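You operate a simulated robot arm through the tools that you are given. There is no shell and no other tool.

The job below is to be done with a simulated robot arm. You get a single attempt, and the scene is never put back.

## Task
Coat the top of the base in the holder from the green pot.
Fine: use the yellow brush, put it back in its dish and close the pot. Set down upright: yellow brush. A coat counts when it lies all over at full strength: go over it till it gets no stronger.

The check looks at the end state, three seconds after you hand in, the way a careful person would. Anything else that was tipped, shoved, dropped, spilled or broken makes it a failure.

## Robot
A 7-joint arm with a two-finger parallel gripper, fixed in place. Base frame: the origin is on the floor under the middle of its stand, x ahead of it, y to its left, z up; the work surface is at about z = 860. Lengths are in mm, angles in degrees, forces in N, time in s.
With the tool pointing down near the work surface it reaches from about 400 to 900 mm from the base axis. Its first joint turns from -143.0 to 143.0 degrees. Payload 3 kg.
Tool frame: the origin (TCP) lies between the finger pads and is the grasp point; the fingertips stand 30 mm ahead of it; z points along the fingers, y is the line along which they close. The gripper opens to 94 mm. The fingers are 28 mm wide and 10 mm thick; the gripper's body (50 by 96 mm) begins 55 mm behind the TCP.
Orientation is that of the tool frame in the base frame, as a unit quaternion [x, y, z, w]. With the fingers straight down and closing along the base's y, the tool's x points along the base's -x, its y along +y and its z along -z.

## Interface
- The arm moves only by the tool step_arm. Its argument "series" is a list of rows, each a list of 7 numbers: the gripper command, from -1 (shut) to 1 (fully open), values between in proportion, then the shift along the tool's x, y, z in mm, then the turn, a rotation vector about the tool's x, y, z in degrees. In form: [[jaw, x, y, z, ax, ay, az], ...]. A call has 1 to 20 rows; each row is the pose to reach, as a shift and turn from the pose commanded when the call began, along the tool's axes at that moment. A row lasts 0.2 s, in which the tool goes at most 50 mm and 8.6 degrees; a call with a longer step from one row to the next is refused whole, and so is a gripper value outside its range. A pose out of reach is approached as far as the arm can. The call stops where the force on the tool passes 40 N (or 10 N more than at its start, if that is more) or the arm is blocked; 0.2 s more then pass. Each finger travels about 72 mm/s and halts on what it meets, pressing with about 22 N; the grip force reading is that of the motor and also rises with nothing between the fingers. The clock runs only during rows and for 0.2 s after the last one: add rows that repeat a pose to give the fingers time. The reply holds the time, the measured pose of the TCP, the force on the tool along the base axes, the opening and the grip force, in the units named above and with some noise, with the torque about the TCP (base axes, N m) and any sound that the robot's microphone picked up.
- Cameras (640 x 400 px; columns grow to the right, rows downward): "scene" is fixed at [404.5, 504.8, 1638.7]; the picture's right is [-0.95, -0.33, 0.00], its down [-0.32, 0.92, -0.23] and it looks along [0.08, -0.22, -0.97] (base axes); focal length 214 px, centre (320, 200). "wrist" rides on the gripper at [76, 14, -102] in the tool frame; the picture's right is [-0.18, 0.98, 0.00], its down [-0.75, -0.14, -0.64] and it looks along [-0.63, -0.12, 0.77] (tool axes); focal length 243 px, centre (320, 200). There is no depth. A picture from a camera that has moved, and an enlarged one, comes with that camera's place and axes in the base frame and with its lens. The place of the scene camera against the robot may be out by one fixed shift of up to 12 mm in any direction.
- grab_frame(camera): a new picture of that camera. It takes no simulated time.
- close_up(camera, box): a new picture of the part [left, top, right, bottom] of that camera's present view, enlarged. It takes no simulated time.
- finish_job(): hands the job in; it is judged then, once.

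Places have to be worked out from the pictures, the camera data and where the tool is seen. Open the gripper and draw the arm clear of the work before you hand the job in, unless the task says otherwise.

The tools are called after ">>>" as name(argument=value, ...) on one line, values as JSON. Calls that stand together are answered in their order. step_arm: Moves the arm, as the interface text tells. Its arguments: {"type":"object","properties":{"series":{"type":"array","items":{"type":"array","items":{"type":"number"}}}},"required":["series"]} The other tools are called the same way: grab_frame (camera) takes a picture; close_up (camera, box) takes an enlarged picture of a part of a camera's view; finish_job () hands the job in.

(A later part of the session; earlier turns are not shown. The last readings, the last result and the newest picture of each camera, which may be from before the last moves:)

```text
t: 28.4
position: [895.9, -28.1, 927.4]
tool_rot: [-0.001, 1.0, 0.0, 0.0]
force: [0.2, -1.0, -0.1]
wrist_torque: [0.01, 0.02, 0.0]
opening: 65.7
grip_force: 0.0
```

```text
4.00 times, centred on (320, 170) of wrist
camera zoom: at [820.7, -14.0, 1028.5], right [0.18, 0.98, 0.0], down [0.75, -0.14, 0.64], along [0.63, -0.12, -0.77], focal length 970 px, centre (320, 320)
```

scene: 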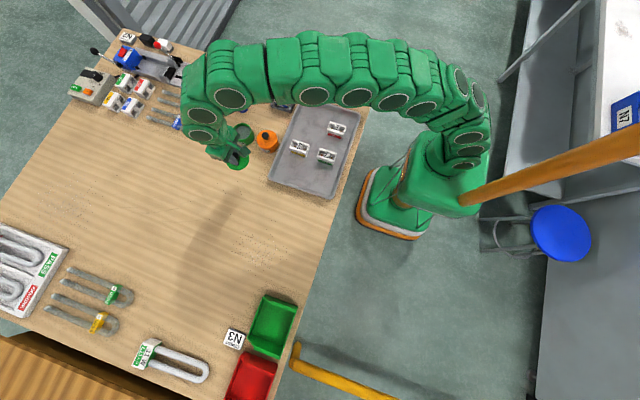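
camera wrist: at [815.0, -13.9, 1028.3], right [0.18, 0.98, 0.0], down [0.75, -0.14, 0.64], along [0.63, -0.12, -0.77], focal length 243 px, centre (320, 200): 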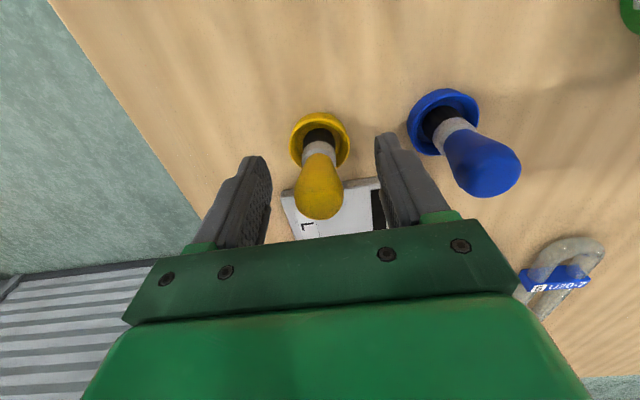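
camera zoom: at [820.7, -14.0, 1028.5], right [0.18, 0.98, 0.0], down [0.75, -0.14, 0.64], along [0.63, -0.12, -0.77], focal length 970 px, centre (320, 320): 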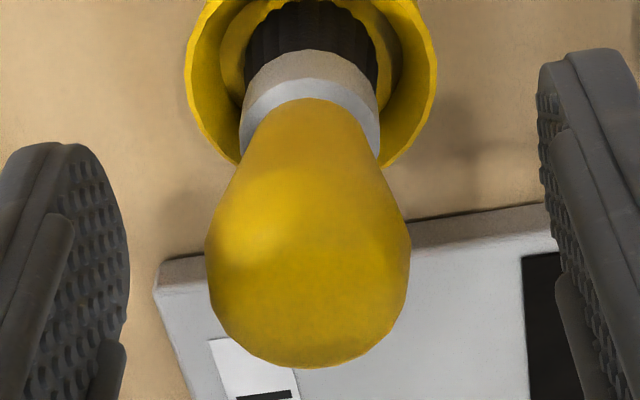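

Reach is fine here. The brush handle is about 1.5 mm toward -y from the finger centre, so I shift by that and close gently on the handle.

>>> step_arm(series=[[0.4, 0, -1.5, 0, 0, 0, 0], [0.0, 0, -1.5, 0, 0, 0, 0], [-0.3, 0, -1.5, 0, 0, 0, 0], [-0.45, 0, -1.5, 0, 0, 0, 0], [-0.6, 0, -1.5, 0, 0, 0, 0], [-1, 0, -1.5, 0, 0, 0, 0], [-1, 0, -1.5, 0, 0, 0, 0], [-1, 0, -1.5, 0, 0, 0, 0]])

>>> close_up(camera="wrist", box=[240, 100, 400, 200])

>>> close_up(camera="scene", box=[225, 70, 273, 100])

```text
t: 30.2
position: [896.9, -29.7, 925.0]
tool_rot: [0.0, 1.0, 0.001, 0.001]
force: [0.1, 0.2, 0.6]
wrist_torque: [-0.01, 0.0, 0.0]
opening: 26.0
grip_force: 22.4
```

```text
4.00 times, centred on (320, 150) of wrist
camera zoom: at [820.7, -15.4, 1028.5], right [0.18, 0.98, 0.0], down [0.75, -0.14, 0.64], along [0.63, -0.12, -0.77], focal length 970 px, centre (320, 400)
```

zoom: 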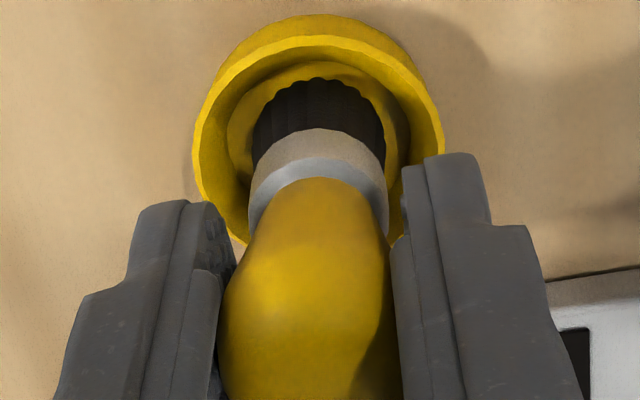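

```text
13.33 times, centred on (249, 85) of scene
camera zoom: at [404.5, 504.8, 1638.7], right [-0.95, -0.33, 0.0], down [-0.32, 0.92, -0.23], along [0.08, -0.22, -0.97], focal length 2860 px, centre (1267, 1733)
```

zoom: 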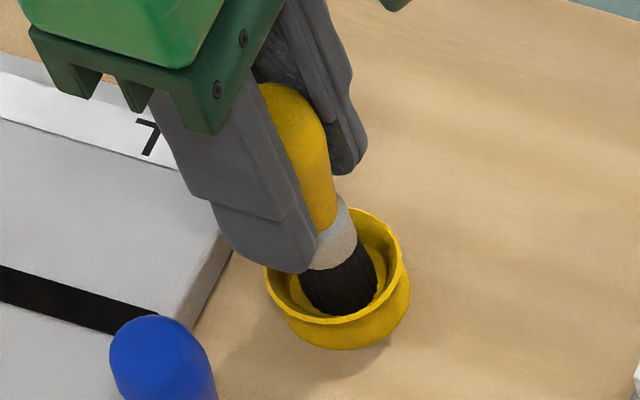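

The brush is gripped (26 mm) and still upright in the dish at TCP (896.7, -29.4, 926.5). I lift straight up slowly by 15 mm and check for drift, since reach shrinks with height.

>>> step_arm(series=[[-1, 0, 0, -3, 0, 0, 0], [-1, 0, 0, -6, 0, 0, 0], [-1, 0, 0, -9, 0, 0, 0], [-1, 0, 0, -12, 0, 0, 0], [-1, 0, 0, -15, 0, 0, 0], [-1, 0, 0, -15, 0, 0, 0]])

>>> grab_frame(camera="wrist")

>>> close_up(camera="scene", box=[225, 70, 273, 100])

```text
t: 31.6
position: [896.2, -30.9, 941.9]
tool_rot: [0.0, 1.0, -0.001, 0.0]
force: [0.3, 0.4, -1.3]
wrist_torque: [-0.01, 0.0, -0.01]
opening: 26.2
grip_force: 21.6
```

```text
taken
camera wrist: at [820.6, -15.5, 1043.4], right [0.18, 0.98, 0.0], down [0.75, -0.14, 0.64], along [0.63, -0.12, -0.77], focal length 243 px, centre (320, 200)
```

wrist: 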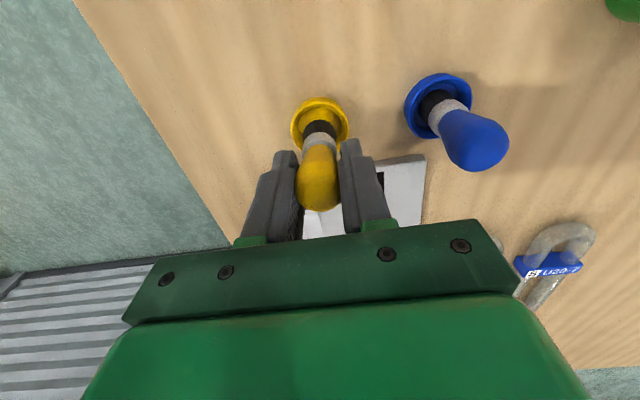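

```text
13.33 times, centred on (249, 85) of scene
camera zoom: at [404.5, 504.8, 1638.7], right [-0.95, -0.33, 0.0], down [-0.32, 0.92, -0.23], along [0.08, -0.22, -0.97], focal length 2860 px, centre (1267, 1733)
```

zoom: 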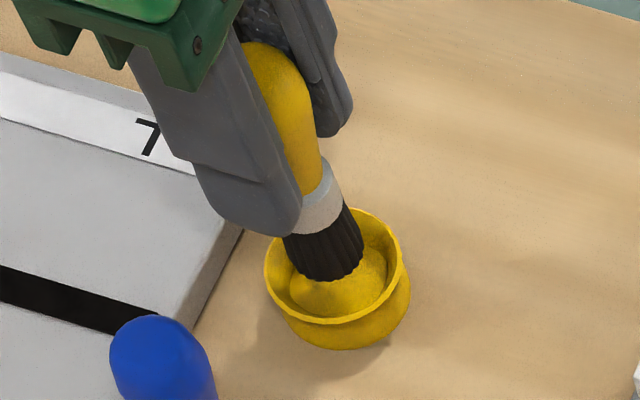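

The brush lifted cleanly out of the socket with the dish left in place. I continue up 12 mm, then up and inward to clear the dish, with a reading after.

>>> step_arm(series=[[-1, 0, 0, -4, 0, 0, 0], [-1, 0, 0, -8, 0, 0, 0], [-1, 0, 0, -12, 0, 0, 0], [-1, 4, 0, -18, 0, 0, 0], [-1, 12, 0, -28, 0, 0, 0], [-1, 24, 0, -38, 0, 0, 0], [-1, 36, 0, -46, 0, 0, 0], [-1, 36, 0, -46, 0, 0, 0]])

>>> grab_frame(camera="wrist")

>>> close_up(camera="scene", box=[210, 65, 290, 115])

>>> close_up(camera="wrist", box=[240, 100, 400, 200])

```text
t: 33.4
position: [860.3, -30.2, 985.6]
tool_rot: [0.0, 1.0, 0.0, 0.0]
force: [-0.2, 0.4, -1.2]
wrist_torque: [-0.01, -0.02, 0.02]
opening: 26.1
grip_force: 21.7
```

```text
taken
camera wrist: at [785.0, -15.7, 1088.9], right [0.18, 0.98, 0.0], down [0.75, -0.14, 0.64], along [0.63, -0.12, -0.77], focal length 243 px, centre (320, 200)
```

wrist: 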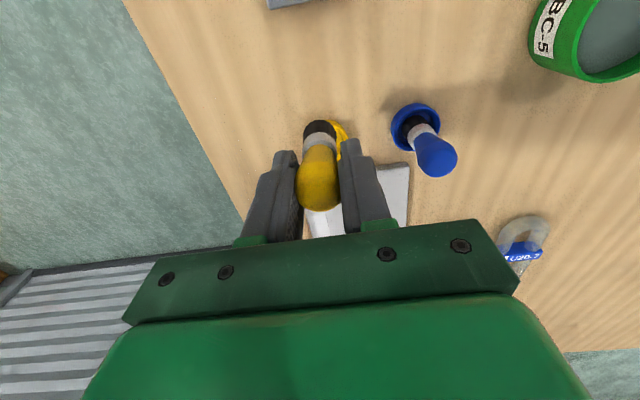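

```text
8.00 times, centred on (250, 90) of scene
camera zoom: at [404.5, 504.8, 1638.7], right [-0.95, -0.33, 0.0], down [-0.32, 0.92, -0.23], along [0.08, -0.22, -0.97], focal length 1716 px, centre (880, 1080)
```

zoom: 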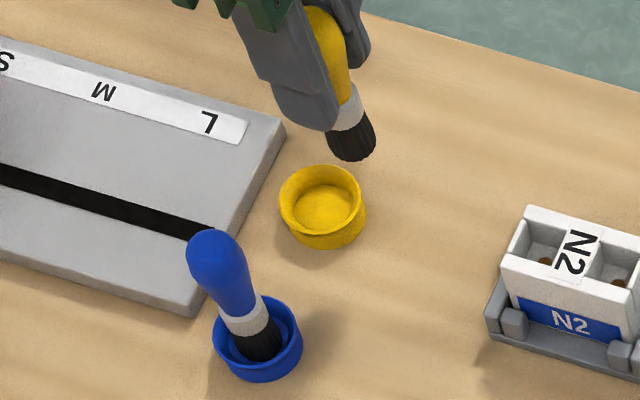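

```text
4.00 times, centred on (320, 150) of wrist
camera zoom: at [785.0, -15.7, 1088.9], right [0.18, 0.98, 0.0], down [0.75, -0.14, 0.64], along [0.63, -0.12, -0.77], focal length 970 px, centre (320, 400)
```

zoom: 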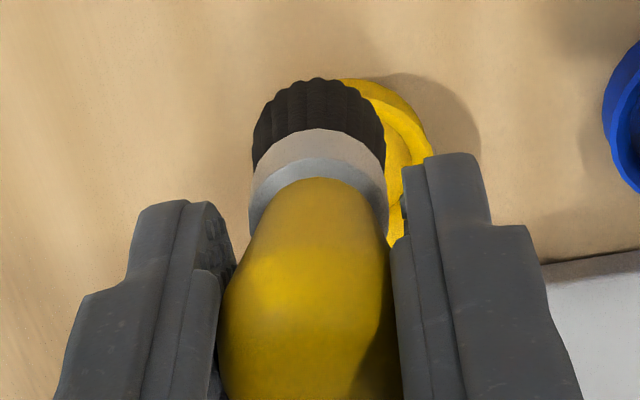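

Brush is firmly held, bristle tip about 64 mm below the TCP. I raise a bit and carry it over the green pot's centre at (829, 176), clear of the blue brush.

>>> step_arm(series=[[-1, 4, 4, -14, 0, 0, 0], [-1, 10, 20, -23, 0, 0, 0], [-1, 16, 55, -23, 0, 0, 0], [-1, 21, 95, -23, 0, 0, 0], [-1, 26, 135, -23, 0, 0, 0], [-1, 30, 172, -23, 0, 0, 0], [-1, 32, 195, -23, 0, 0, 0], [-1, 32, 205.5, -23, 0, 0, 0], [-1, 32, 205.5, -23, 0, 0, 0]])

>>> grab_frame(camera="wrist")

>>> close_up(camera="wrist", box=[240, 80, 400, 180])

>>> close_up(camera="scene", box=[205, 105, 285, 155])

```text
t: 35.4
position: [826.8, 175.3, 1010.1]
tool_rot: [0.0, 1.0, 0.0, 0.0]
force: [-0.3, -0.1, -0.5]
wrist_torque: [0.03, -0.01, -0.02]
opening: 26.3
grip_force: 21.7
```

```text
taken
camera wrist: at [752.3, 190.2, 1112.0], right [0.18, 0.98, 0.0], down [0.75, -0.14, 0.64], along [0.63, -0.12, -0.77], focal length 243 px, centre (320, 200)
```

wrist: 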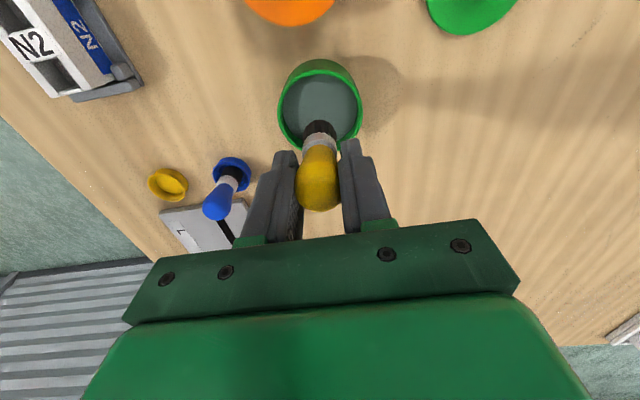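

```text
4.00 times, centred on (320, 130) of wrist
camera zoom: at [752.3, 190.2, 1112.0], right [0.18, 0.98, 0.0], down [0.75, -0.14, 0.64], along [0.63, -0.12, -0.77], focal length 970 px, centre (320, 480)
```

zoom: 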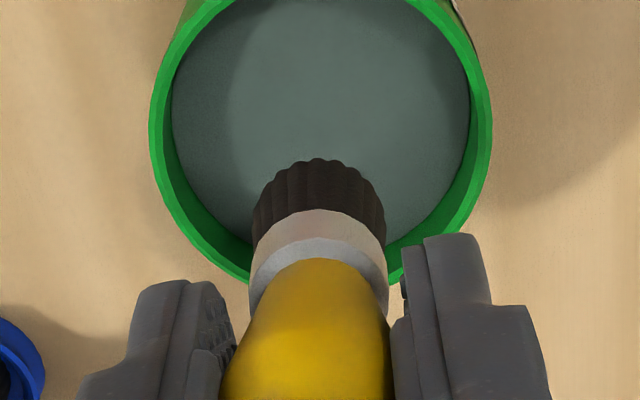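

```text
8.00 times, centred on (245, 130) of scene
camera zoom: at [404.5, 504.8, 1638.7], right [-0.95, -0.33, 0.0], down [-0.32, 0.92, -0.23], along [0.08, -0.22, -0.97], focal length 1716 px, centre (920, 760)
```

zoom: 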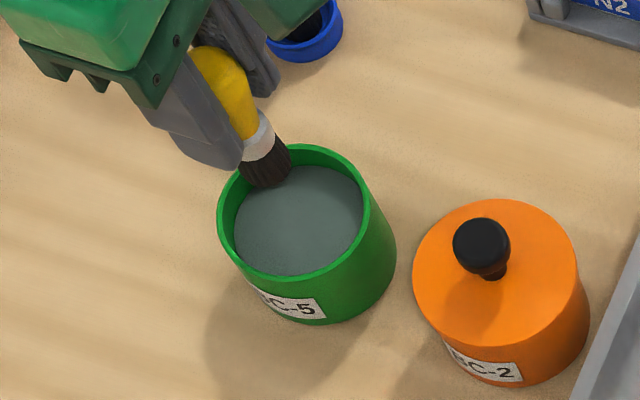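

The brush is centred over the open pot. I lower it so the bristles enter the grey coating (TCP ≈ 946), then look.

>>> step_arm(series=[[-1, -0.7, 0, 15, 0, 0, 0], [-1, -0.7, 0, 30, 0, 0, 0], [-1, -0.7, 0, 45, 0, 0, 0], [-1, -0.7, 0, 56, 0, 0, 0], [-1, -0.7, 0, 64, 0, 0, 0], [-1, -0.7, 0, 64, 0, 0, 0]])

>>> close_up(camera="wrist", box=[240, 80, 400, 180])

>>> close_up(camera="scene", box=[205, 105, 285, 155])

```text
t: 36.8
position: [829.4, 175.1, 946.6]
tool_rot: [-0.001, 1.0, 0.0, 0.001]
force: [2.2, 0.7, 21.7]
wrist_torque: [0.0, -0.11, -0.01]
opening: 26.5
grip_force: 22.3
```

```text
4.00 times, centred on (320, 130) of wrist
camera zoom: at [753.2, 189.6, 1049.2], right [0.18, 0.98, 0.0], down [0.75, -0.14, 0.64], along [0.63, -0.12, -0.77], focal length 970 px, centre (320, 480)
```

zoom: 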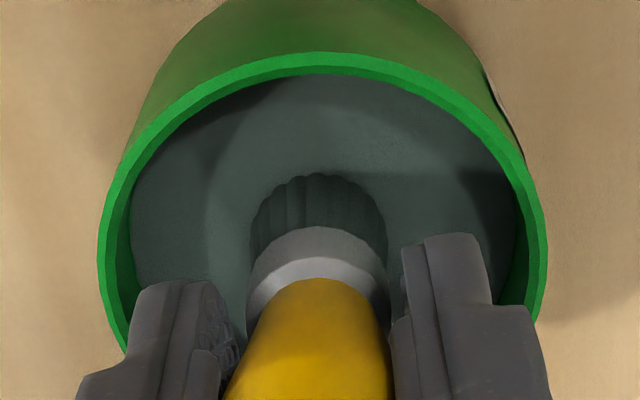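

```text
8.00 times, centred on (245, 130) of scene
camera zoom: at [404.5, 504.8, 1638.7], right [-0.95, -0.33, 0.0], down [-0.32, 0.92, -0.23], along [0.08, -0.22, -0.97], focal length 1716 px, centre (920, 760)
```

zoom: 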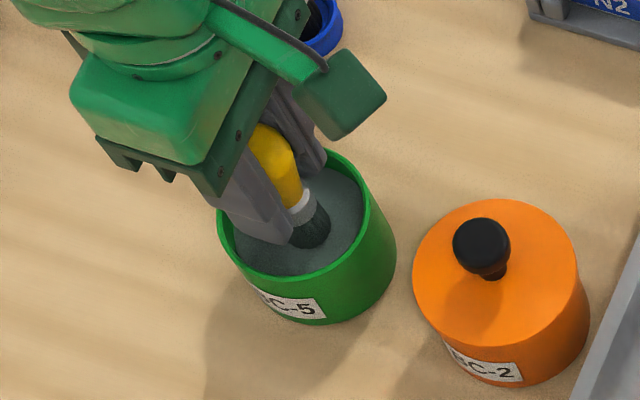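

The bristles met the coating surface (22 N) and took up colour; the brush slid a few mm up in the grip. I lift it out over the pot and inspect its condition and straightness.

>>> step_arm(series=[[-1, 0, 0, -3, 0, 0, 0], [-1, 0, 0, -12, 0, 0, 0], [-1, 0, 0, -25, 0, 0, 0], [-1, 0, 0, -40, 0, 0, 0], [-1, 0, 0, -50, 0, 0, 0], [-1, 0, 0, -50, 0, 0, 0], [-1, 0, 0, -50, 0, 0, 0]])

>>> close_up(camera="wrist", box=[240, 80, 400, 180])

>>> close_up(camera="scene", box=[205, 105, 285, 155])

```text
t: 38.4
position: [828.6, 174.3, 995.9]
tool_rot: [0.001, 1.0, 0.0, 0.0]
force: [-0.2, -0.2, -0.4]
wrist_torque: [0.03, 0.01, -0.03]
opening: 26.1
grip_force: 22.3
```

```text
4.00 times, centred on (320, 130) of wrist
camera zoom: at [753.4, 189.7, 1098.7], right [0.18, 0.98, 0.0], down [0.75, -0.14, 0.64], along [0.63, -0.12, -0.77], focal length 970 px, centre (320, 480)
```

zoom: 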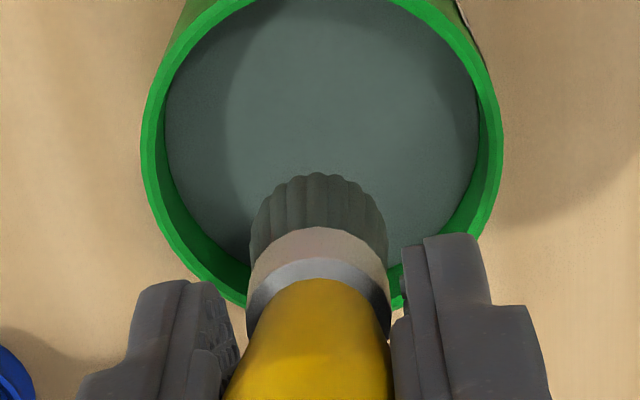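

```text
8.00 times, centred on (245, 130) of scene
camera zoom: at [404.5, 504.8, 1638.7], right [-0.95, -0.33, 0.0], down [-0.32, 0.92, -0.23], along [0.08, -0.22, -0.97], focal length 1716 px, centre (920, 760)
```

zoom: 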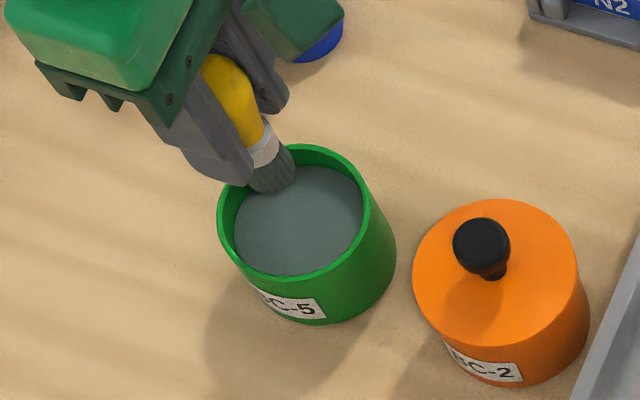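

Bristles are loaded and the brush is straight. I carry it at height over the N2 base centre (742, -21), then check for drips and alignment.

>>> step_arm(series=[[-1, 5, -11, -3, 0, 0, 0], [-1, 17, -39, -3, 0, 0, 0], [-1, 33, -75, -3, 0, 0, 0], [-1, 50, -113, -3, 0, 0, 0], [-1, 66, -150, -3, 0, 0, 0], [-1, 79, -179, -3, 0, 0, 0], [-1, 87.4, -197.2, -3, 0, 0, 0], [-1, 87.4, -197.2, -3, 0, 0, 0]])

>>> grab_frame(camera="wrist")

>>> close_up(camera="wrist", box=[240, 80, 400, 180])

>>> close_up(camera="scene", box=[210, 75, 306, 135])

```text
t: 40.2
position: [739.3, -21.6, 1000.0]
tool_rot: [0.0, 1.0, 0.001, 0.0]
force: [-0.4, -0.1, -0.5]
wrist_torque: [-0.02, 0.03, 0.02]
opening: 26.3
grip_force: 22.2
```

```text
taken
camera wrist: at [664.6, -7.0, 1101.7], right [0.18, 0.98, 0.0], down [0.75, -0.14, 0.64], along [0.63, -0.12, -0.77], focal length 243 px, centre (320, 200)
```

wrist: 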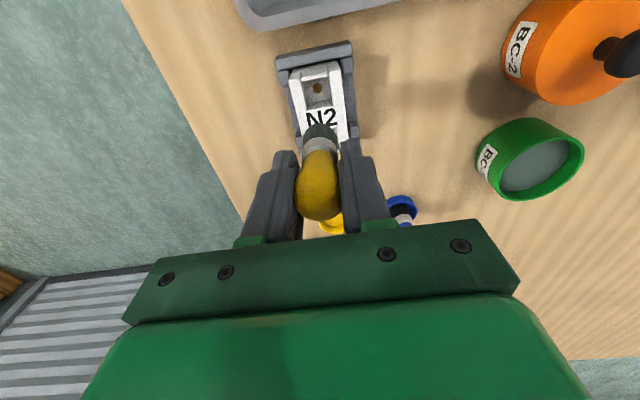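

```text
4.00 times, centred on (320, 130) of wrist
camera zoom: at [664.6, -7.0, 1101.7], right [0.18, 0.98, 0.0], down [0.75, -0.14, 0.64], along [0.63, -0.12, -0.77], focal length 970 px, centre (320, 480)
```

zoom: 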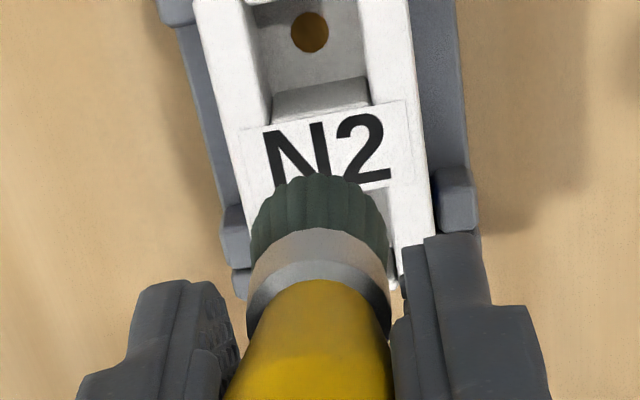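

```text
6.67 times, centred on (258, 105) of scene
camera zoom: at [404.5, 504.8, 1638.7], right [-0.95, -0.33, 0.0], down [-0.32, 0.92, -0.23], along [0.08, -0.22, -0.97], focal length 1430 px, centre (733, 833)
```

zoom: 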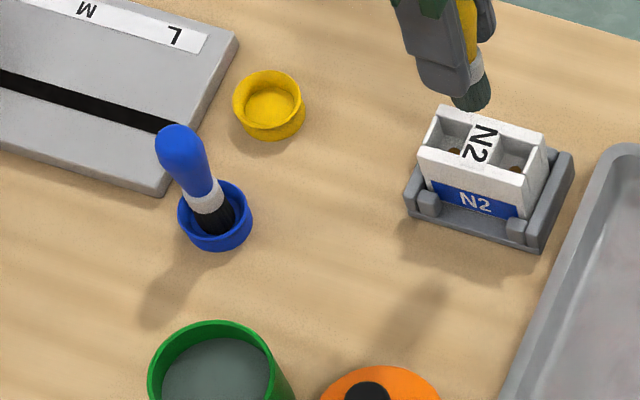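

No drips seen. The base top centre is about (741, -20), roughly 66 x 36 mm. I lower towards the label centre to about 6 mm above expected contact.

>>> step_arm(series=[[-1, 0, 1, 10, 0, 0, 0], [-1, 0, 1, 20, 0, 0, 0], [-1, 0, 1, 29, 0, 0, 0], [-1, 0, 1, 33, 0, 0, 0], [-1, 0, 1, 33, 0, 0, 0]])

>>> close_up(camera="wrist", box=[240, 80, 400, 180])

>>> close_up(camera="scene", box=[260, 80, 308, 110])

```text
t: 41.4
position: [740.5, -20.3, 965.8]
tool_rot: [0.0, 1.0, 0.0, 0.0]
force: [-0.5, 0.2, -1.4]
wrist_torque: [0.02, 0.01, 0.02]
opening: 26.3
grip_force: 22.5
```

```text
4.00 times, centred on (320, 130) of wrist
camera zoom: at [665.7, -6.3, 1068.0], right [0.18, 0.98, 0.0], down [0.75, -0.14, 0.64], along [0.63, -0.12, -0.77], focal length 970 px, centre (320, 480)
```

zoom: 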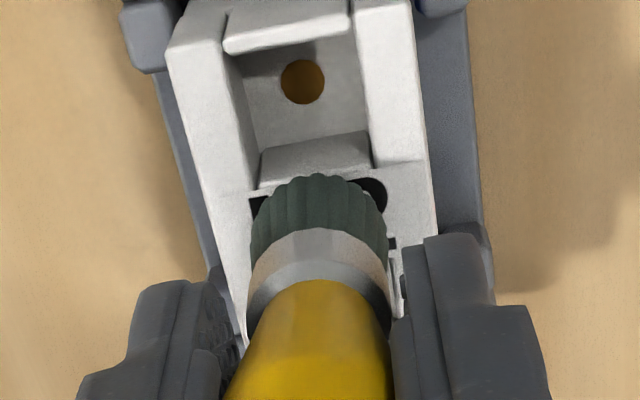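

```text
13.33 times, centred on (284, 95) of scene
camera zoom: at [404.5, 504.8, 1638.7], right [-0.95, -0.33, 0.0], down [-0.32, 0.92, -0.23], along [0.08, -0.22, -0.97], focal length 2860 px, centre (800, 1600)
```

zoom: 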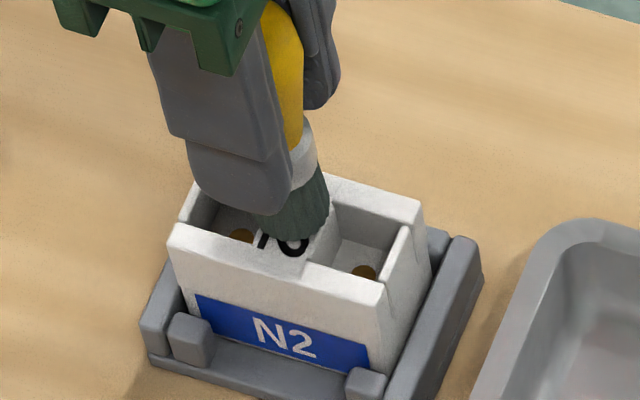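

Brush is just above the label. I lower in 1 mm steps feeling for contact.

>>> step_arm(series=[[-1, 0, 0, 1, 0, 0, 0], [-1, 0, 0, 2, 0, 0, 0], [-1, 0, 0, 3, 0, 0, 0], [-1, 0, 0, 3, 0, 0, 0]])

>>> close_up(camera="scene", box=[260, 80, 308, 110])

```text
t: 42.4
position: [740.7, -21.2, 962.3]
tool_rot: [0.0, 1.0, 0.0, 0.0]
force: [-0.5, 0.8, -0.9]
wrist_torque: [0.01, 0.01, 0.01]
opening: 26.6
grip_force: 22.4
```

```text
13.33 times, centred on (284, 95) of scene
camera zoom: at [404.5, 504.8, 1638.7], right [-0.95, -0.33, 0.0], down [-0.32, 0.92, -0.23], along [0.08, -0.22, -0.97], focal length 2860 px, centre (800, 1600)
```

zoom: 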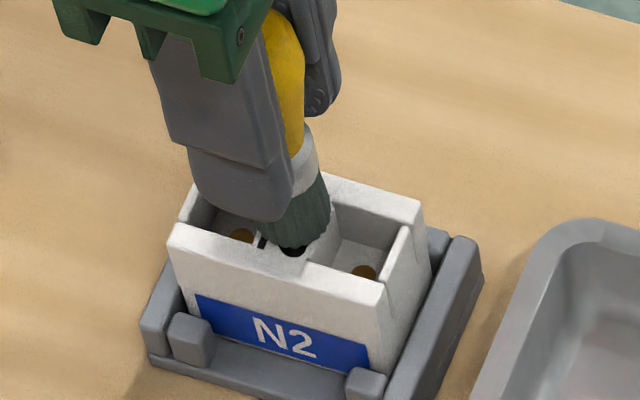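

No contact yet at TCP ≈ 963; continue another 2 mm in half steps.

>>> step_arm(series=[[-1, 0, 0, 0.5, 0, 0, 0], [-1, 0, 0, 1, 0, 0, 0], [-1, 0, 0, 1.5, 0, 0, 0], [-1, 0, 0, 2, 0, 0, 0], [-1, 0, 0, 2, 0, 0, 0]])

>>> close_up(camera="scene", box=[260, 80, 308, 110])

>>> close_up(camera="wrist", box=[240, 80, 400, 180])

```text
t: 43.6
position: [741.2, -21.8, 961.4]
tool_rot: [0.0, 1.0, 0.0, 0.0]
force: [0.0, 0.5, 5.7]
wrist_torque: [0.0, 0.03, 0.0]
opening: 26.1
grip_force: 22.0
```

```text
13.33 times, centred on (284, 95) of scene
camera zoom: at [404.5, 504.8, 1638.7], right [-0.95, -0.33, 0.0], down [-0.32, 0.92, -0.23], along [0.08, -0.22, -0.97], focal length 2860 px, centre (800, 1600)
```

zoom: 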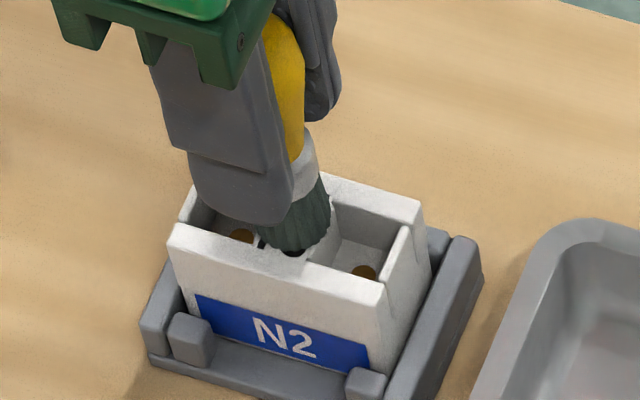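

```text
4.00 times, centred on (320, 130) of wrist
camera zoom: at [666.1, -6.1, 1063.4], right [0.18, 0.98, 0.0], down [0.75, -0.14, 0.64], along [0.63, -0.12, -0.77], focal length 970 px, centre (320, 480)
```

zoom: 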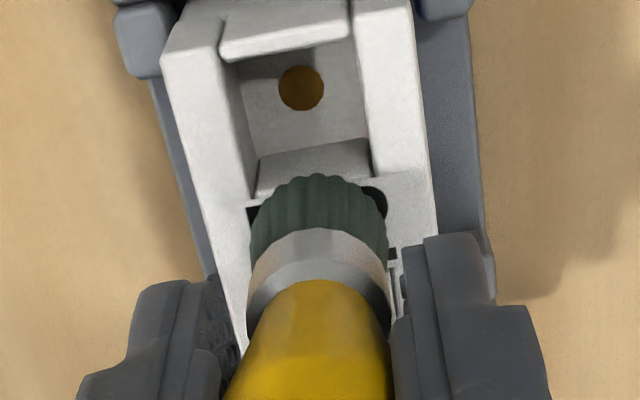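

Gentle contact: 5.7 N at TCP z≈961.4. I now sweep along the base's length on the centreline, 29 mm each way, to see how the coat lays.

>>> step_arm(series=[[-1, -7, 0, 0, 0, 0, 0], [-1, -14, 0, 0, 0, 0, 0], [-1, -21, 0, 0, 0, 0, 0], [-1, -28, 0, 0, 0, 0, 0], [-1, -21, 0, 0, 0, 0, 0], [-1, -14, 0, 0, 0, 0, 0], [-1, -7, 0, 0, 0, 0, 0], [-1, 0, 0, 0, 0, 0, 0], [-1, 7, 0, 0, 0, 0, 0], [-1, 14, 0, 0, 0, 0, 0], [-1, 21, 0, 0, 0, 0, 0], [-1, 28, 0, 0, 0, 0, 0], [-1, 28, 0, 0, 0, 0, 0]])

>>> close_up(camera="scene", box=[260, 80, 308, 110])

>>> grab_frame(camera="wrist")

```text
t: 46.4
position: [714.0, -21.4, 961.4]
tool_rot: [0.001, 1.0, 0.0, 0.0]
force: [-0.8, -0.1, -0.4]
wrist_torque: [0.02, -0.02, 0.02]
opening: 26.7
grip_force: 22.0
```

```text
13.33 times, centred on (284, 95) of scene
camera zoom: at [404.5, 504.8, 1638.7], right [-0.95, -0.33, 0.0], down [-0.32, 0.92, -0.23], along [0.08, -0.22, -0.97], focal length 2860 px, centre (800, 1600)
```

zoom: 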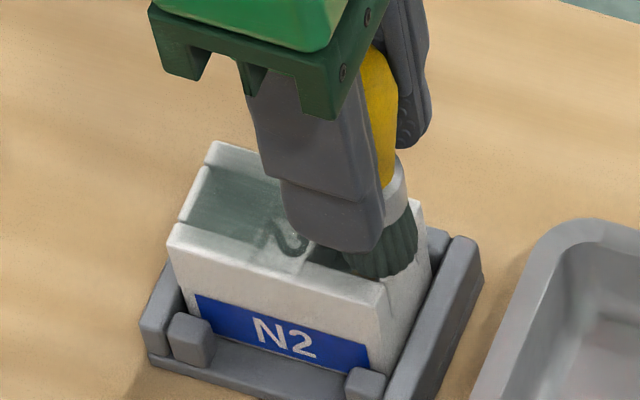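

```text
taken
camera wrist: at [638.1, -6.0, 1063.4], right [0.18, 0.98, 0.0], down [0.75, -0.14, 0.64], along [0.63, -0.12, -0.77], focal length 243 px, centre (320, 200)
```

wrist: 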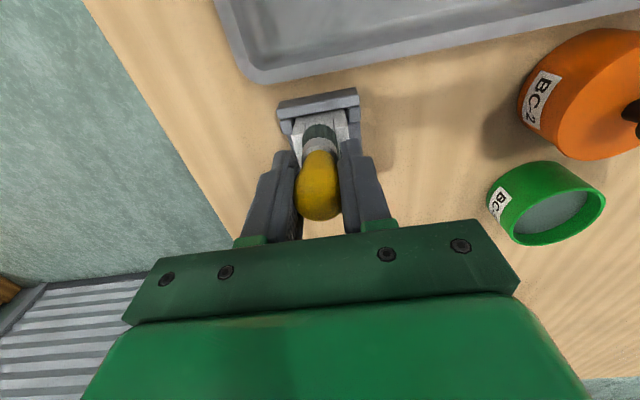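

The coat is laying as a grey film over the top. Now side passes: along y≈-31 going out, and y≈-9 coming back, with 0.5 mm more press to restore light contact.

>>> step_arm(series=[[-1, 0, -5, 0.5, 0, 0, 0], [-1, 0, -11, 0.5, 0, 0, 0], [-1, -8, -11, 0.5, 0, 0, 0], [-1, -16, -11, 0.5, 0, 0, 0], [-1, -24, -11, 0.5, 0, 0, 0], [-1, -32, -11, 0.5, 0, 0, 0], [-1, -40, -11, 0.5, 0, 0, 0], [-1, -48, -11, 0.5, 0, 0, 0], [-1, -57, -11, 0.5, 0, 0, 0], [-1, -57, -4, 0.5, 0, 0, 0], [-1, -57, 4, 0.5, 0, 0, 0], [-1, -57, 11, 0.5, 0, 0, 0], [-1, -48, 11, 0.5, 0, 0, 0], [-1, -40, 11, 0.5, 0, 0, 0], [-1, -32, 11, 0.5, 0, 0, 0], [-1, -24, 11, 0.5, 0, 0, 0], [-1, -16, 11, 0.5, 0, 0, 0], [-1, -8, 11, 0.5, 0, 0, 0], [-1, 0, 11, 0.5, 0, 0, 0]])

>>> close_up(camera="scene", box=[260, 80, 308, 110])

>>> close_up(camera="wrist", box=[240, 80, 400, 180])

```text
t: 50.4
position: [714.1, -9.9, 960.4]
tool_rot: [0.0, 1.0, 0.0, 0.0]
force: [2.4, 0.5, 5.1]
wrist_torque: [0.09, -0.13, -0.02]
opening: 26.3
grip_force: 22.6
```

```text
13.33 times, centred on (284, 95) of scene
camera zoom: at [404.5, 504.8, 1638.7], right [-0.95, -0.33, 0.0], down [-0.32, 0.92, -0.23], along [0.08, -0.22, -0.97], focal length 2860 px, centre (800, 1600)
```

zoom: 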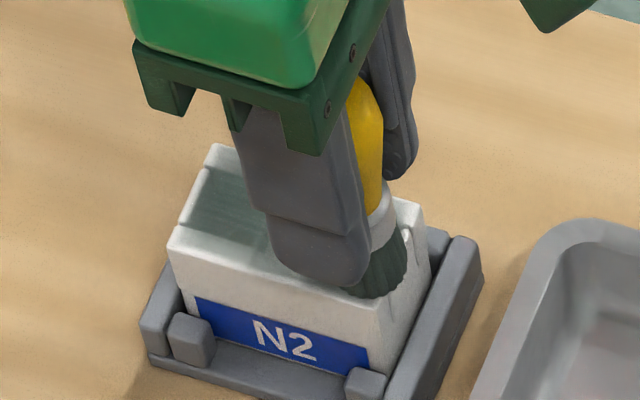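

```text
4.00 times, centred on (320, 130) of wrist
camera zoom: at [638.2, 4.8, 1062.5], right [0.18, 0.98, 0.0], down [0.75, -0.14, 0.64], along [0.63, -0.12, -0.77], focal length 970 px, centre (320, 480)
```

zoom: 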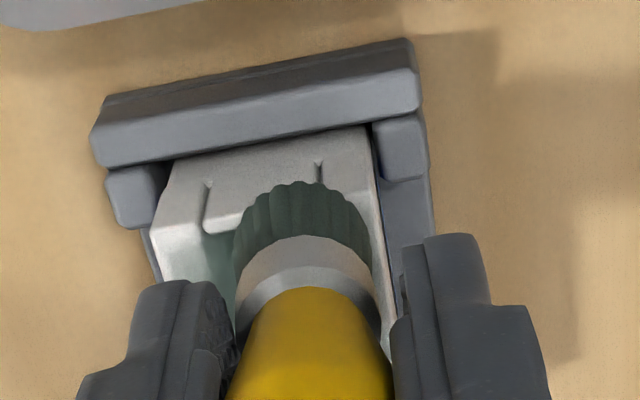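

The brush tilted a little under load. I lift 45 mm and move back to view the coat from the wrist camera.

>>> step_arm(series=[[-1, 0, 0, -5, 0, 0, 0], [-1, 0, 0, -20, 0, 0, 0], [-1, 10, -4, -45, 0, 0, 0], [-1, 40, -8, -60, 0, 0, 0], [-1, 70, -8, -70, 0, 0, 0], [-1, 90, -8, -70, 0, 0, 0], [-1, 90, -8, -70, 0, 0, 0]])

>>> grab_frame(camera="wrist")

>>> close_up(camera="wrist", box=[260, 150, 420, 250])

>>> close_up(camera="scene", box=[260, 80, 308, 110])

```text
t: 52.0
position: [625.1, -19.6, 1030.3]
tool_rot: [0.001, 1.0, 0.0, 0.0]
force: [-0.6, -0.3, -1.4]
wrist_torque: [0.01, -0.01, -0.03]
opening: 26.2
grip_force: 22.0
```

```text
taken
camera wrist: at [548.5, -3.5, 1133.3], right [0.18, 0.98, 0.0], down [0.75, -0.14, 0.64], along [0.63, -0.12, -0.77], focal length 243 px, centre (320, 200)
```

wrist: 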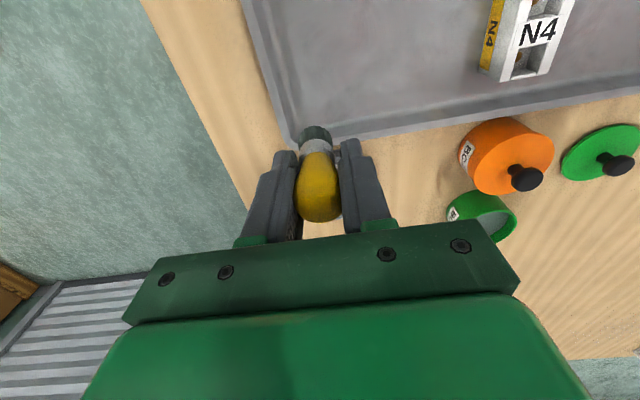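

```text
4.00 times, centred on (340, 200) of wrist
camera zoom: at [548.5, -3.5, 1133.3], right [0.18, 0.98, 0.0], down [0.75, -0.14, 0.64], along [0.63, -0.12, -0.77], focal length 970 px, centre (240, 200)
```

zoom: 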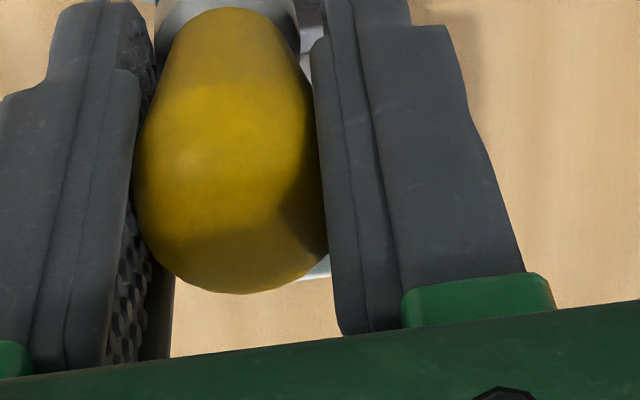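

```text
13.33 times, centred on (284, 95) of scene
camera zoom: at [404.5, 504.8, 1638.7], right [-0.95, -0.33, 0.0], down [-0.32, 0.92, -0.23], along [0.08, -0.22, -0.97], focal length 2860 px, centre (800, 1600)
```

zoom: 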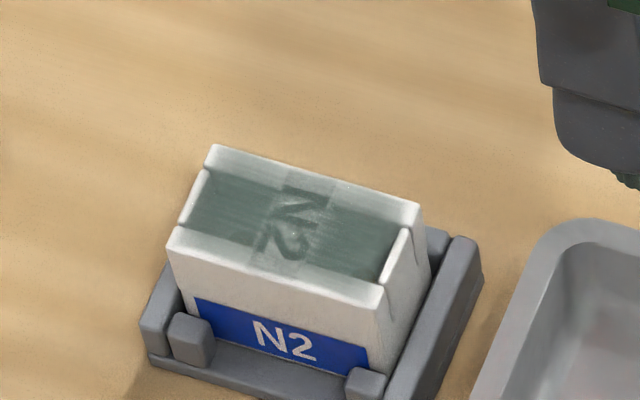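

The coat covers the middle well but is fainter on the two rails. I zoom in further to judge the strength and coverage.

>>> close_up(camera="scene", box=[270, 88, 296, 104])

>>> step_arm(series=[[-1, -18, 40, 10, 0, 0, 0], [-1, -36, 80, 20, 0, 0, 0], [-1, -55, 120, 20, 0, 0, 0], [-1, -55, 120, 20, 0, 0, 0]])

>>> close_up(camera="wrist", box=[160, 140, 288, 220])

>>> grab_frame(camera="wrist")

```text
16.00 times, centred on (283, 96) of scene
camera zoom: at [404.5, 504.8, 1638.7], right [-0.95, -0.33, 0.0], down [-0.32, 0.92, -0.23], along [0.08, -0.22, -0.97], focal length 3432 px, centre (912, 1864)
```

zoom: 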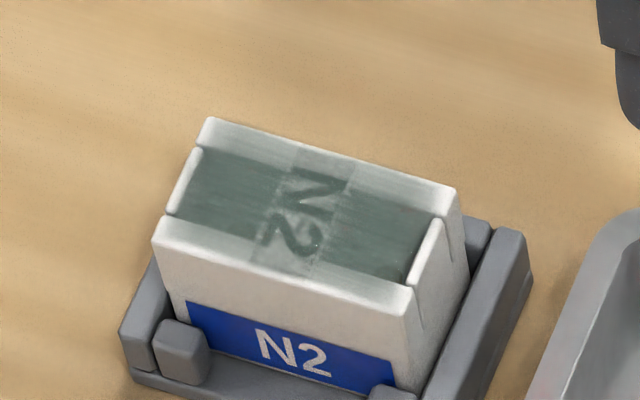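

```text
t: 53.0
position: [678.6, 102.2, 1009.7]
tool_rot: [0.0, 1.0, 0.0, 0.0]
force: [0.0, -0.3, -1.0]
wrist_torque: [0.02, 0.03, 0.0]
opening: 26.3
grip_force: 21.8
```

```text
5.00 times, centred on (224, 180) of wrist
camera zoom: at [603.1, 116.9, 1112.6], right [0.18, 0.98, 0.0], down [0.75, -0.14, 0.64], along [0.63, -0.12, -0.77], focal length 1213 px, centre (800, 300)
```

zoom: 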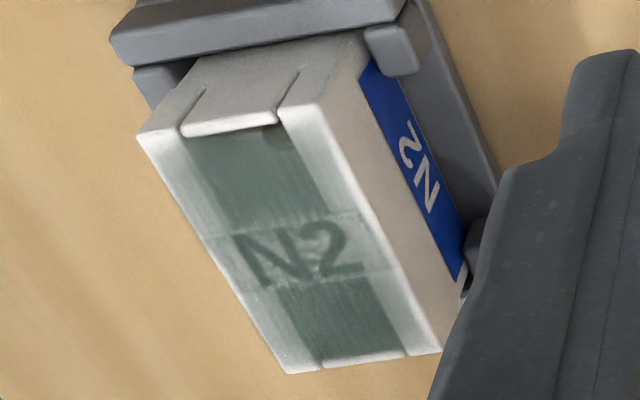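

```text
taken
camera wrist: at [603.1, 116.9, 1112.6], right [0.18, 0.98, 0.0], down [0.75, -0.14, 0.64], along [0.63, -0.12, -0.77], focal length 243 px, centre (320, 200)
```

wrist: 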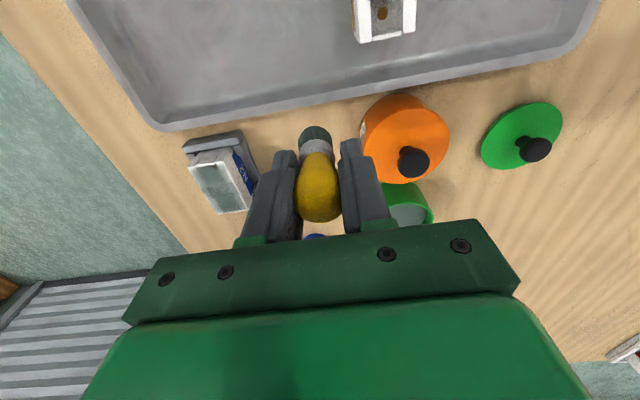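

The top spans about x 708–774, y -38…+1 (centre (741, -18.4)), so my passes were a bit too far to -y, and edges and rails still need more. I check the brush's tilt in the grip before re-dipping.

>>> close_up(camera="wrist", box=[256, 110, 384, 190])

>>> close_up(camera="scene", box=[260, 100, 324, 140])

```text
5.00 times, centred on (320, 150) of wrist
camera zoom: at [603.1, 116.9, 1112.6], right [0.18, 0.98, 0.0], down [0.75, -0.14, 0.64], along [0.63, -0.12, -0.77], focal length 1213 px, centre (320, 450)
```

zoom: 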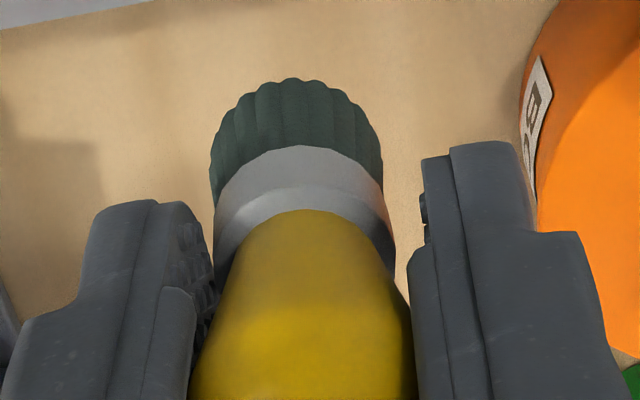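

```text
10.00 times, centred on (292, 120) of scene
camera zoom: at [404.5, 504.8, 1638.7], right [-0.95, -0.33, 0.0], down [-0.32, 0.92, -0.23], along [0.08, -0.22, -0.97], focal length 2145 px, centre (600, 1000)
```

zoom: 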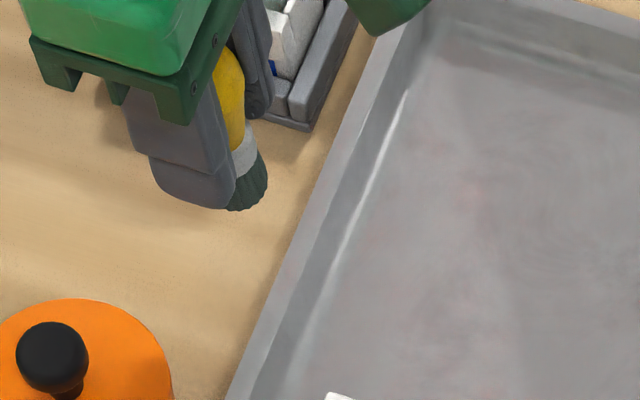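

Brush tip is tilted only about 2–3° (tip ~3 mm to -y of TCP), acceptable. I return to the pot, going around the orange pot, and stop just above the coating.

>>> step_arm(series=[[-1, -35, 1, -8, 0, 0, 0], [-1, -75, 3, -15, 0, 0, 0], [-1, -105, 20, -15, 0, 0, 0], [-1, -128, 45, -15, 0, 0, 0], [-1, -145, 65, -12, 0, 0, 0], [-1, -150.5, 75, 0, 0, 0, 0], [-1, -150.5, 75, 25, 0, 0, 0], [-1, -150.5, 75, 48, 0, 0, 0], [-1, -150.5, 75, 58, 0, 0, 0], [-1, -150.5, 75, 58, 0, 0, 0]])

>>> close_up(camera="wrist", box=[240, 80, 400, 180])

```text
t: 55.2
position: [830.0, 178.9, 951.3]
tool_rot: [0.0, 1.0, 0.0, 0.0]
force: [0.5, 0.0, 0.4]
wrist_torque: [0.02, -0.02, 0.01]
opening: 26.1
grip_force: 22.1
```

```text
4.00 times, centred on (320, 130) of wrist
camera zoom: at [754.0, 192.3, 1055.0], right [0.18, 0.98, 0.0], down [0.75, -0.14, 0.64], along [0.63, -0.12, -0.77], focal length 970 px, centre (320, 480)
```

zoom: 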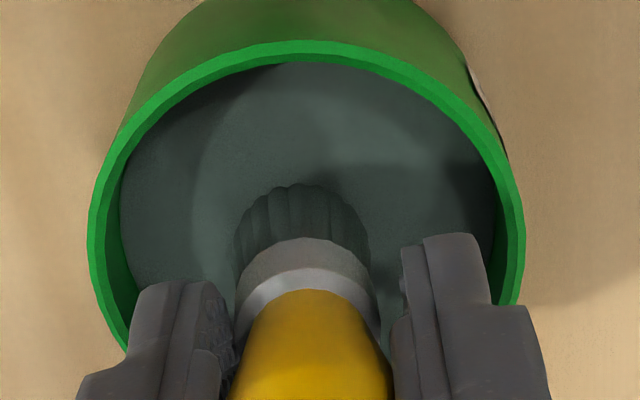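

Bristles are about 7 mm above the coating. I lower gently in small steps until light contact.

>>> step_arm(series=[[-1, 0, 0, 2.5, 0, 0, 0], [-1, 0, 0, 5, 0, 0, 0], [-1, 0, 0, 6.5, 0, 0, 0], [-1, 0, 0, 7, 0, 0, 0], [-1, 0, 0, 7.5, 0, 0, 0], [-1, 0, 0, 7.5, 0, 0, 0]])

>>> close_up(camera="wrist", box=[240, 80, 400, 180])

```text
t: 56.6
position: [828.9, 176.8, 946.6]
tool_rot: [-0.001, 1.0, 0.0, 0.0]
force: [-0.1, -0.6, 17.3]
wrist_torque: [0.09, -0.02, 0.02]
opening: 26.3
grip_force: 22.3
```

```text
4.00 times, centred on (320, 130) of wrist
camera zoom: at [753.5, 191.9, 1048.1], right [0.18, 0.98, 0.0], down [0.75, -0.14, 0.64], along [0.63, -0.12, -0.77], focal length 970 px, centre (320, 480)
```

zoom: 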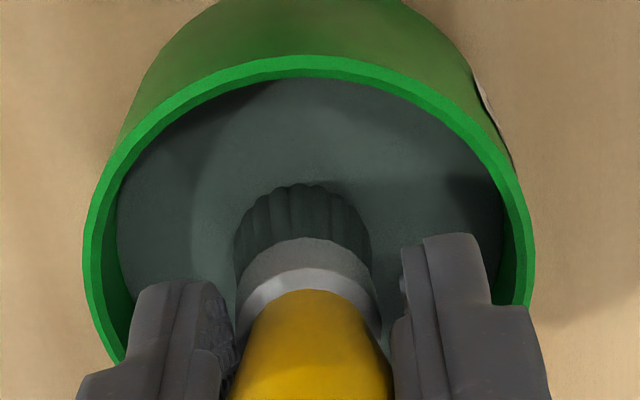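

Light dip reached (17 N) without slip. I lift out and return to just above the base centre.

>>> step_arm(series=[[-1, 0, 0, -10, 0, 0, 0], [-1, 0, 0, -35, 0, 0, 0], [-1, 5, -8, -54, 0, 0, 0], [-1, 20, -42, -54, 0, 0, 0], [-1, 38, -82, -54, 0, 0, 0], [-1, 56, -122, -54, 0, 0, 0], [-1, 73, -160, -54, 0, 0, 0], [-1, 84, -183, -54, 0, 0, 0], [-1, 88.5, -193, -54, 0, 0, 0], [-1, 88.5, -193, -40, 0, 0, 0], [-1, 88.5, -193, -27, 0, 0, 0], [-1, 88.5, -193, -20, 0, 0, 0], [-1, 88.5, -193, -20, 0, 0, 0]])

>>> close_up(camera="wrist", box=[240, 80, 400, 180])

```text
t: 59.4
position: [740.1, -15.6, 965.5]
tool_rot: [0.0, 1.0, 0.0, -0.001]
force: [0.5, 0.1, -0.3]
wrist_torque: [0.01, 0.0, 0.02]
opening: 26.4
grip_force: 21.9
```

```text
4.00 times, centred on (320, 130) of wrist
camera zoom: at [665.0, -0.7, 1067.3], right [0.18, 0.98, 0.0], down [0.75, -0.14, 0.64], along [0.63, -0.12, -0.77], focal length 970 px, centre (320, 480)
```

zoom: 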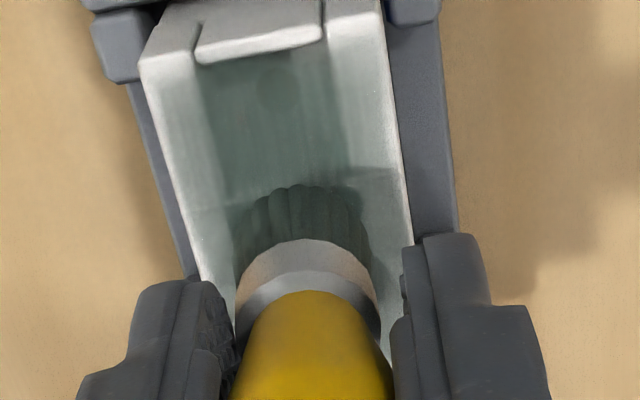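

The brush sits centred on the block in y. I lower to light contact and begin a dense raster, starting with the -y rail.

>>> step_arm(series=[[-1, 0, 0, 3, 0, 0, 0], [-1, 0, 0, 4.2, 0, 0, 0], [-1, 0, 0, 4.8, 0, 0, 0], [-1, 0, -8, 4.8, 0, 0, 0], [-1, 0, -16, 4.8, 0, 0, 0], [-1, -10, -16, 4.8, 0, 0, 0], [-1, -20, -16, 4.8, 0, 0, 0], [-1, -30, -16, 4.8, 0, 0, 0], [-1, -20, -16, 4.8, 0, 0, 0], [-1, -10, -16, 4.8, 0, 0, 0], [-1, 0, -16, 4.8, 0, 0, 0], [-1, 10, -16, 4.8, 0, 0, 0], [-1, 20, -16, 4.8, 0, 0, 0], [-1, 30, -16, 4.8, 0, 0, 0], [-1, 30, -8, 4.8, 0, 0, 0], [-1, 20, -8, 4.8, 0, 0, 0], [-1, 10, -8, 4.8, 0, 0, 0], [-1, 0, -8, 4.8, 0, 0, 0]])

>>> close_up(camera="wrist", box=[240, 80, 400, 180])

>>> close_up(camera="scene", box=[270, 88, 296, 104])

```text
t: 63.2
position: [739.8, -23.8, 959.5]
tool_rot: [-0.001, 1.0, 0.0, 0.0]
force: [-0.7, -0.2, 1.0]
wrist_torque: [0.05, 0.06, 0.01]
opening: 26.0
grip_force: 22.0
```

```text
4.00 times, centred on (320, 130) of wrist
camera zoom: at [665.3, -9.1, 1062.4], right [0.18, 0.98, 0.0], down [0.75, -0.14, 0.64], along [0.63, -0.12, -0.77], focal length 970 px, centre (320, 480)
```

zoom: 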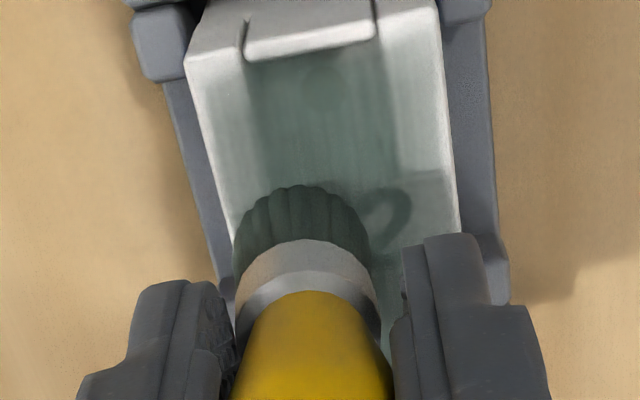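

```text
16.00 times, centred on (283, 96) of scene
camera zoom: at [404.5, 504.8, 1638.7], right [-0.95, -0.33, 0.0], down [-0.32, 0.92, -0.23], along [0.08, -0.22, -0.97], focal length 3432 px, centre (912, 1864)
```

zoom: 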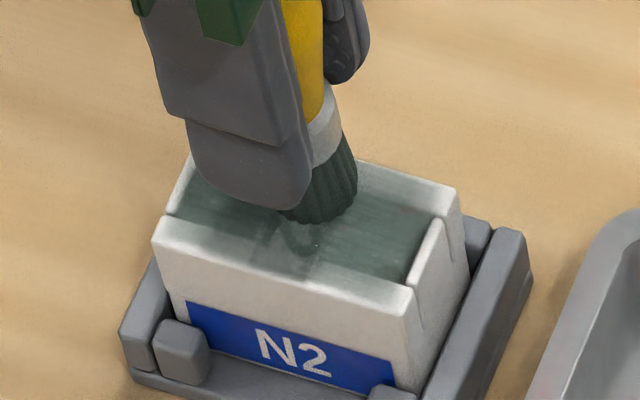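

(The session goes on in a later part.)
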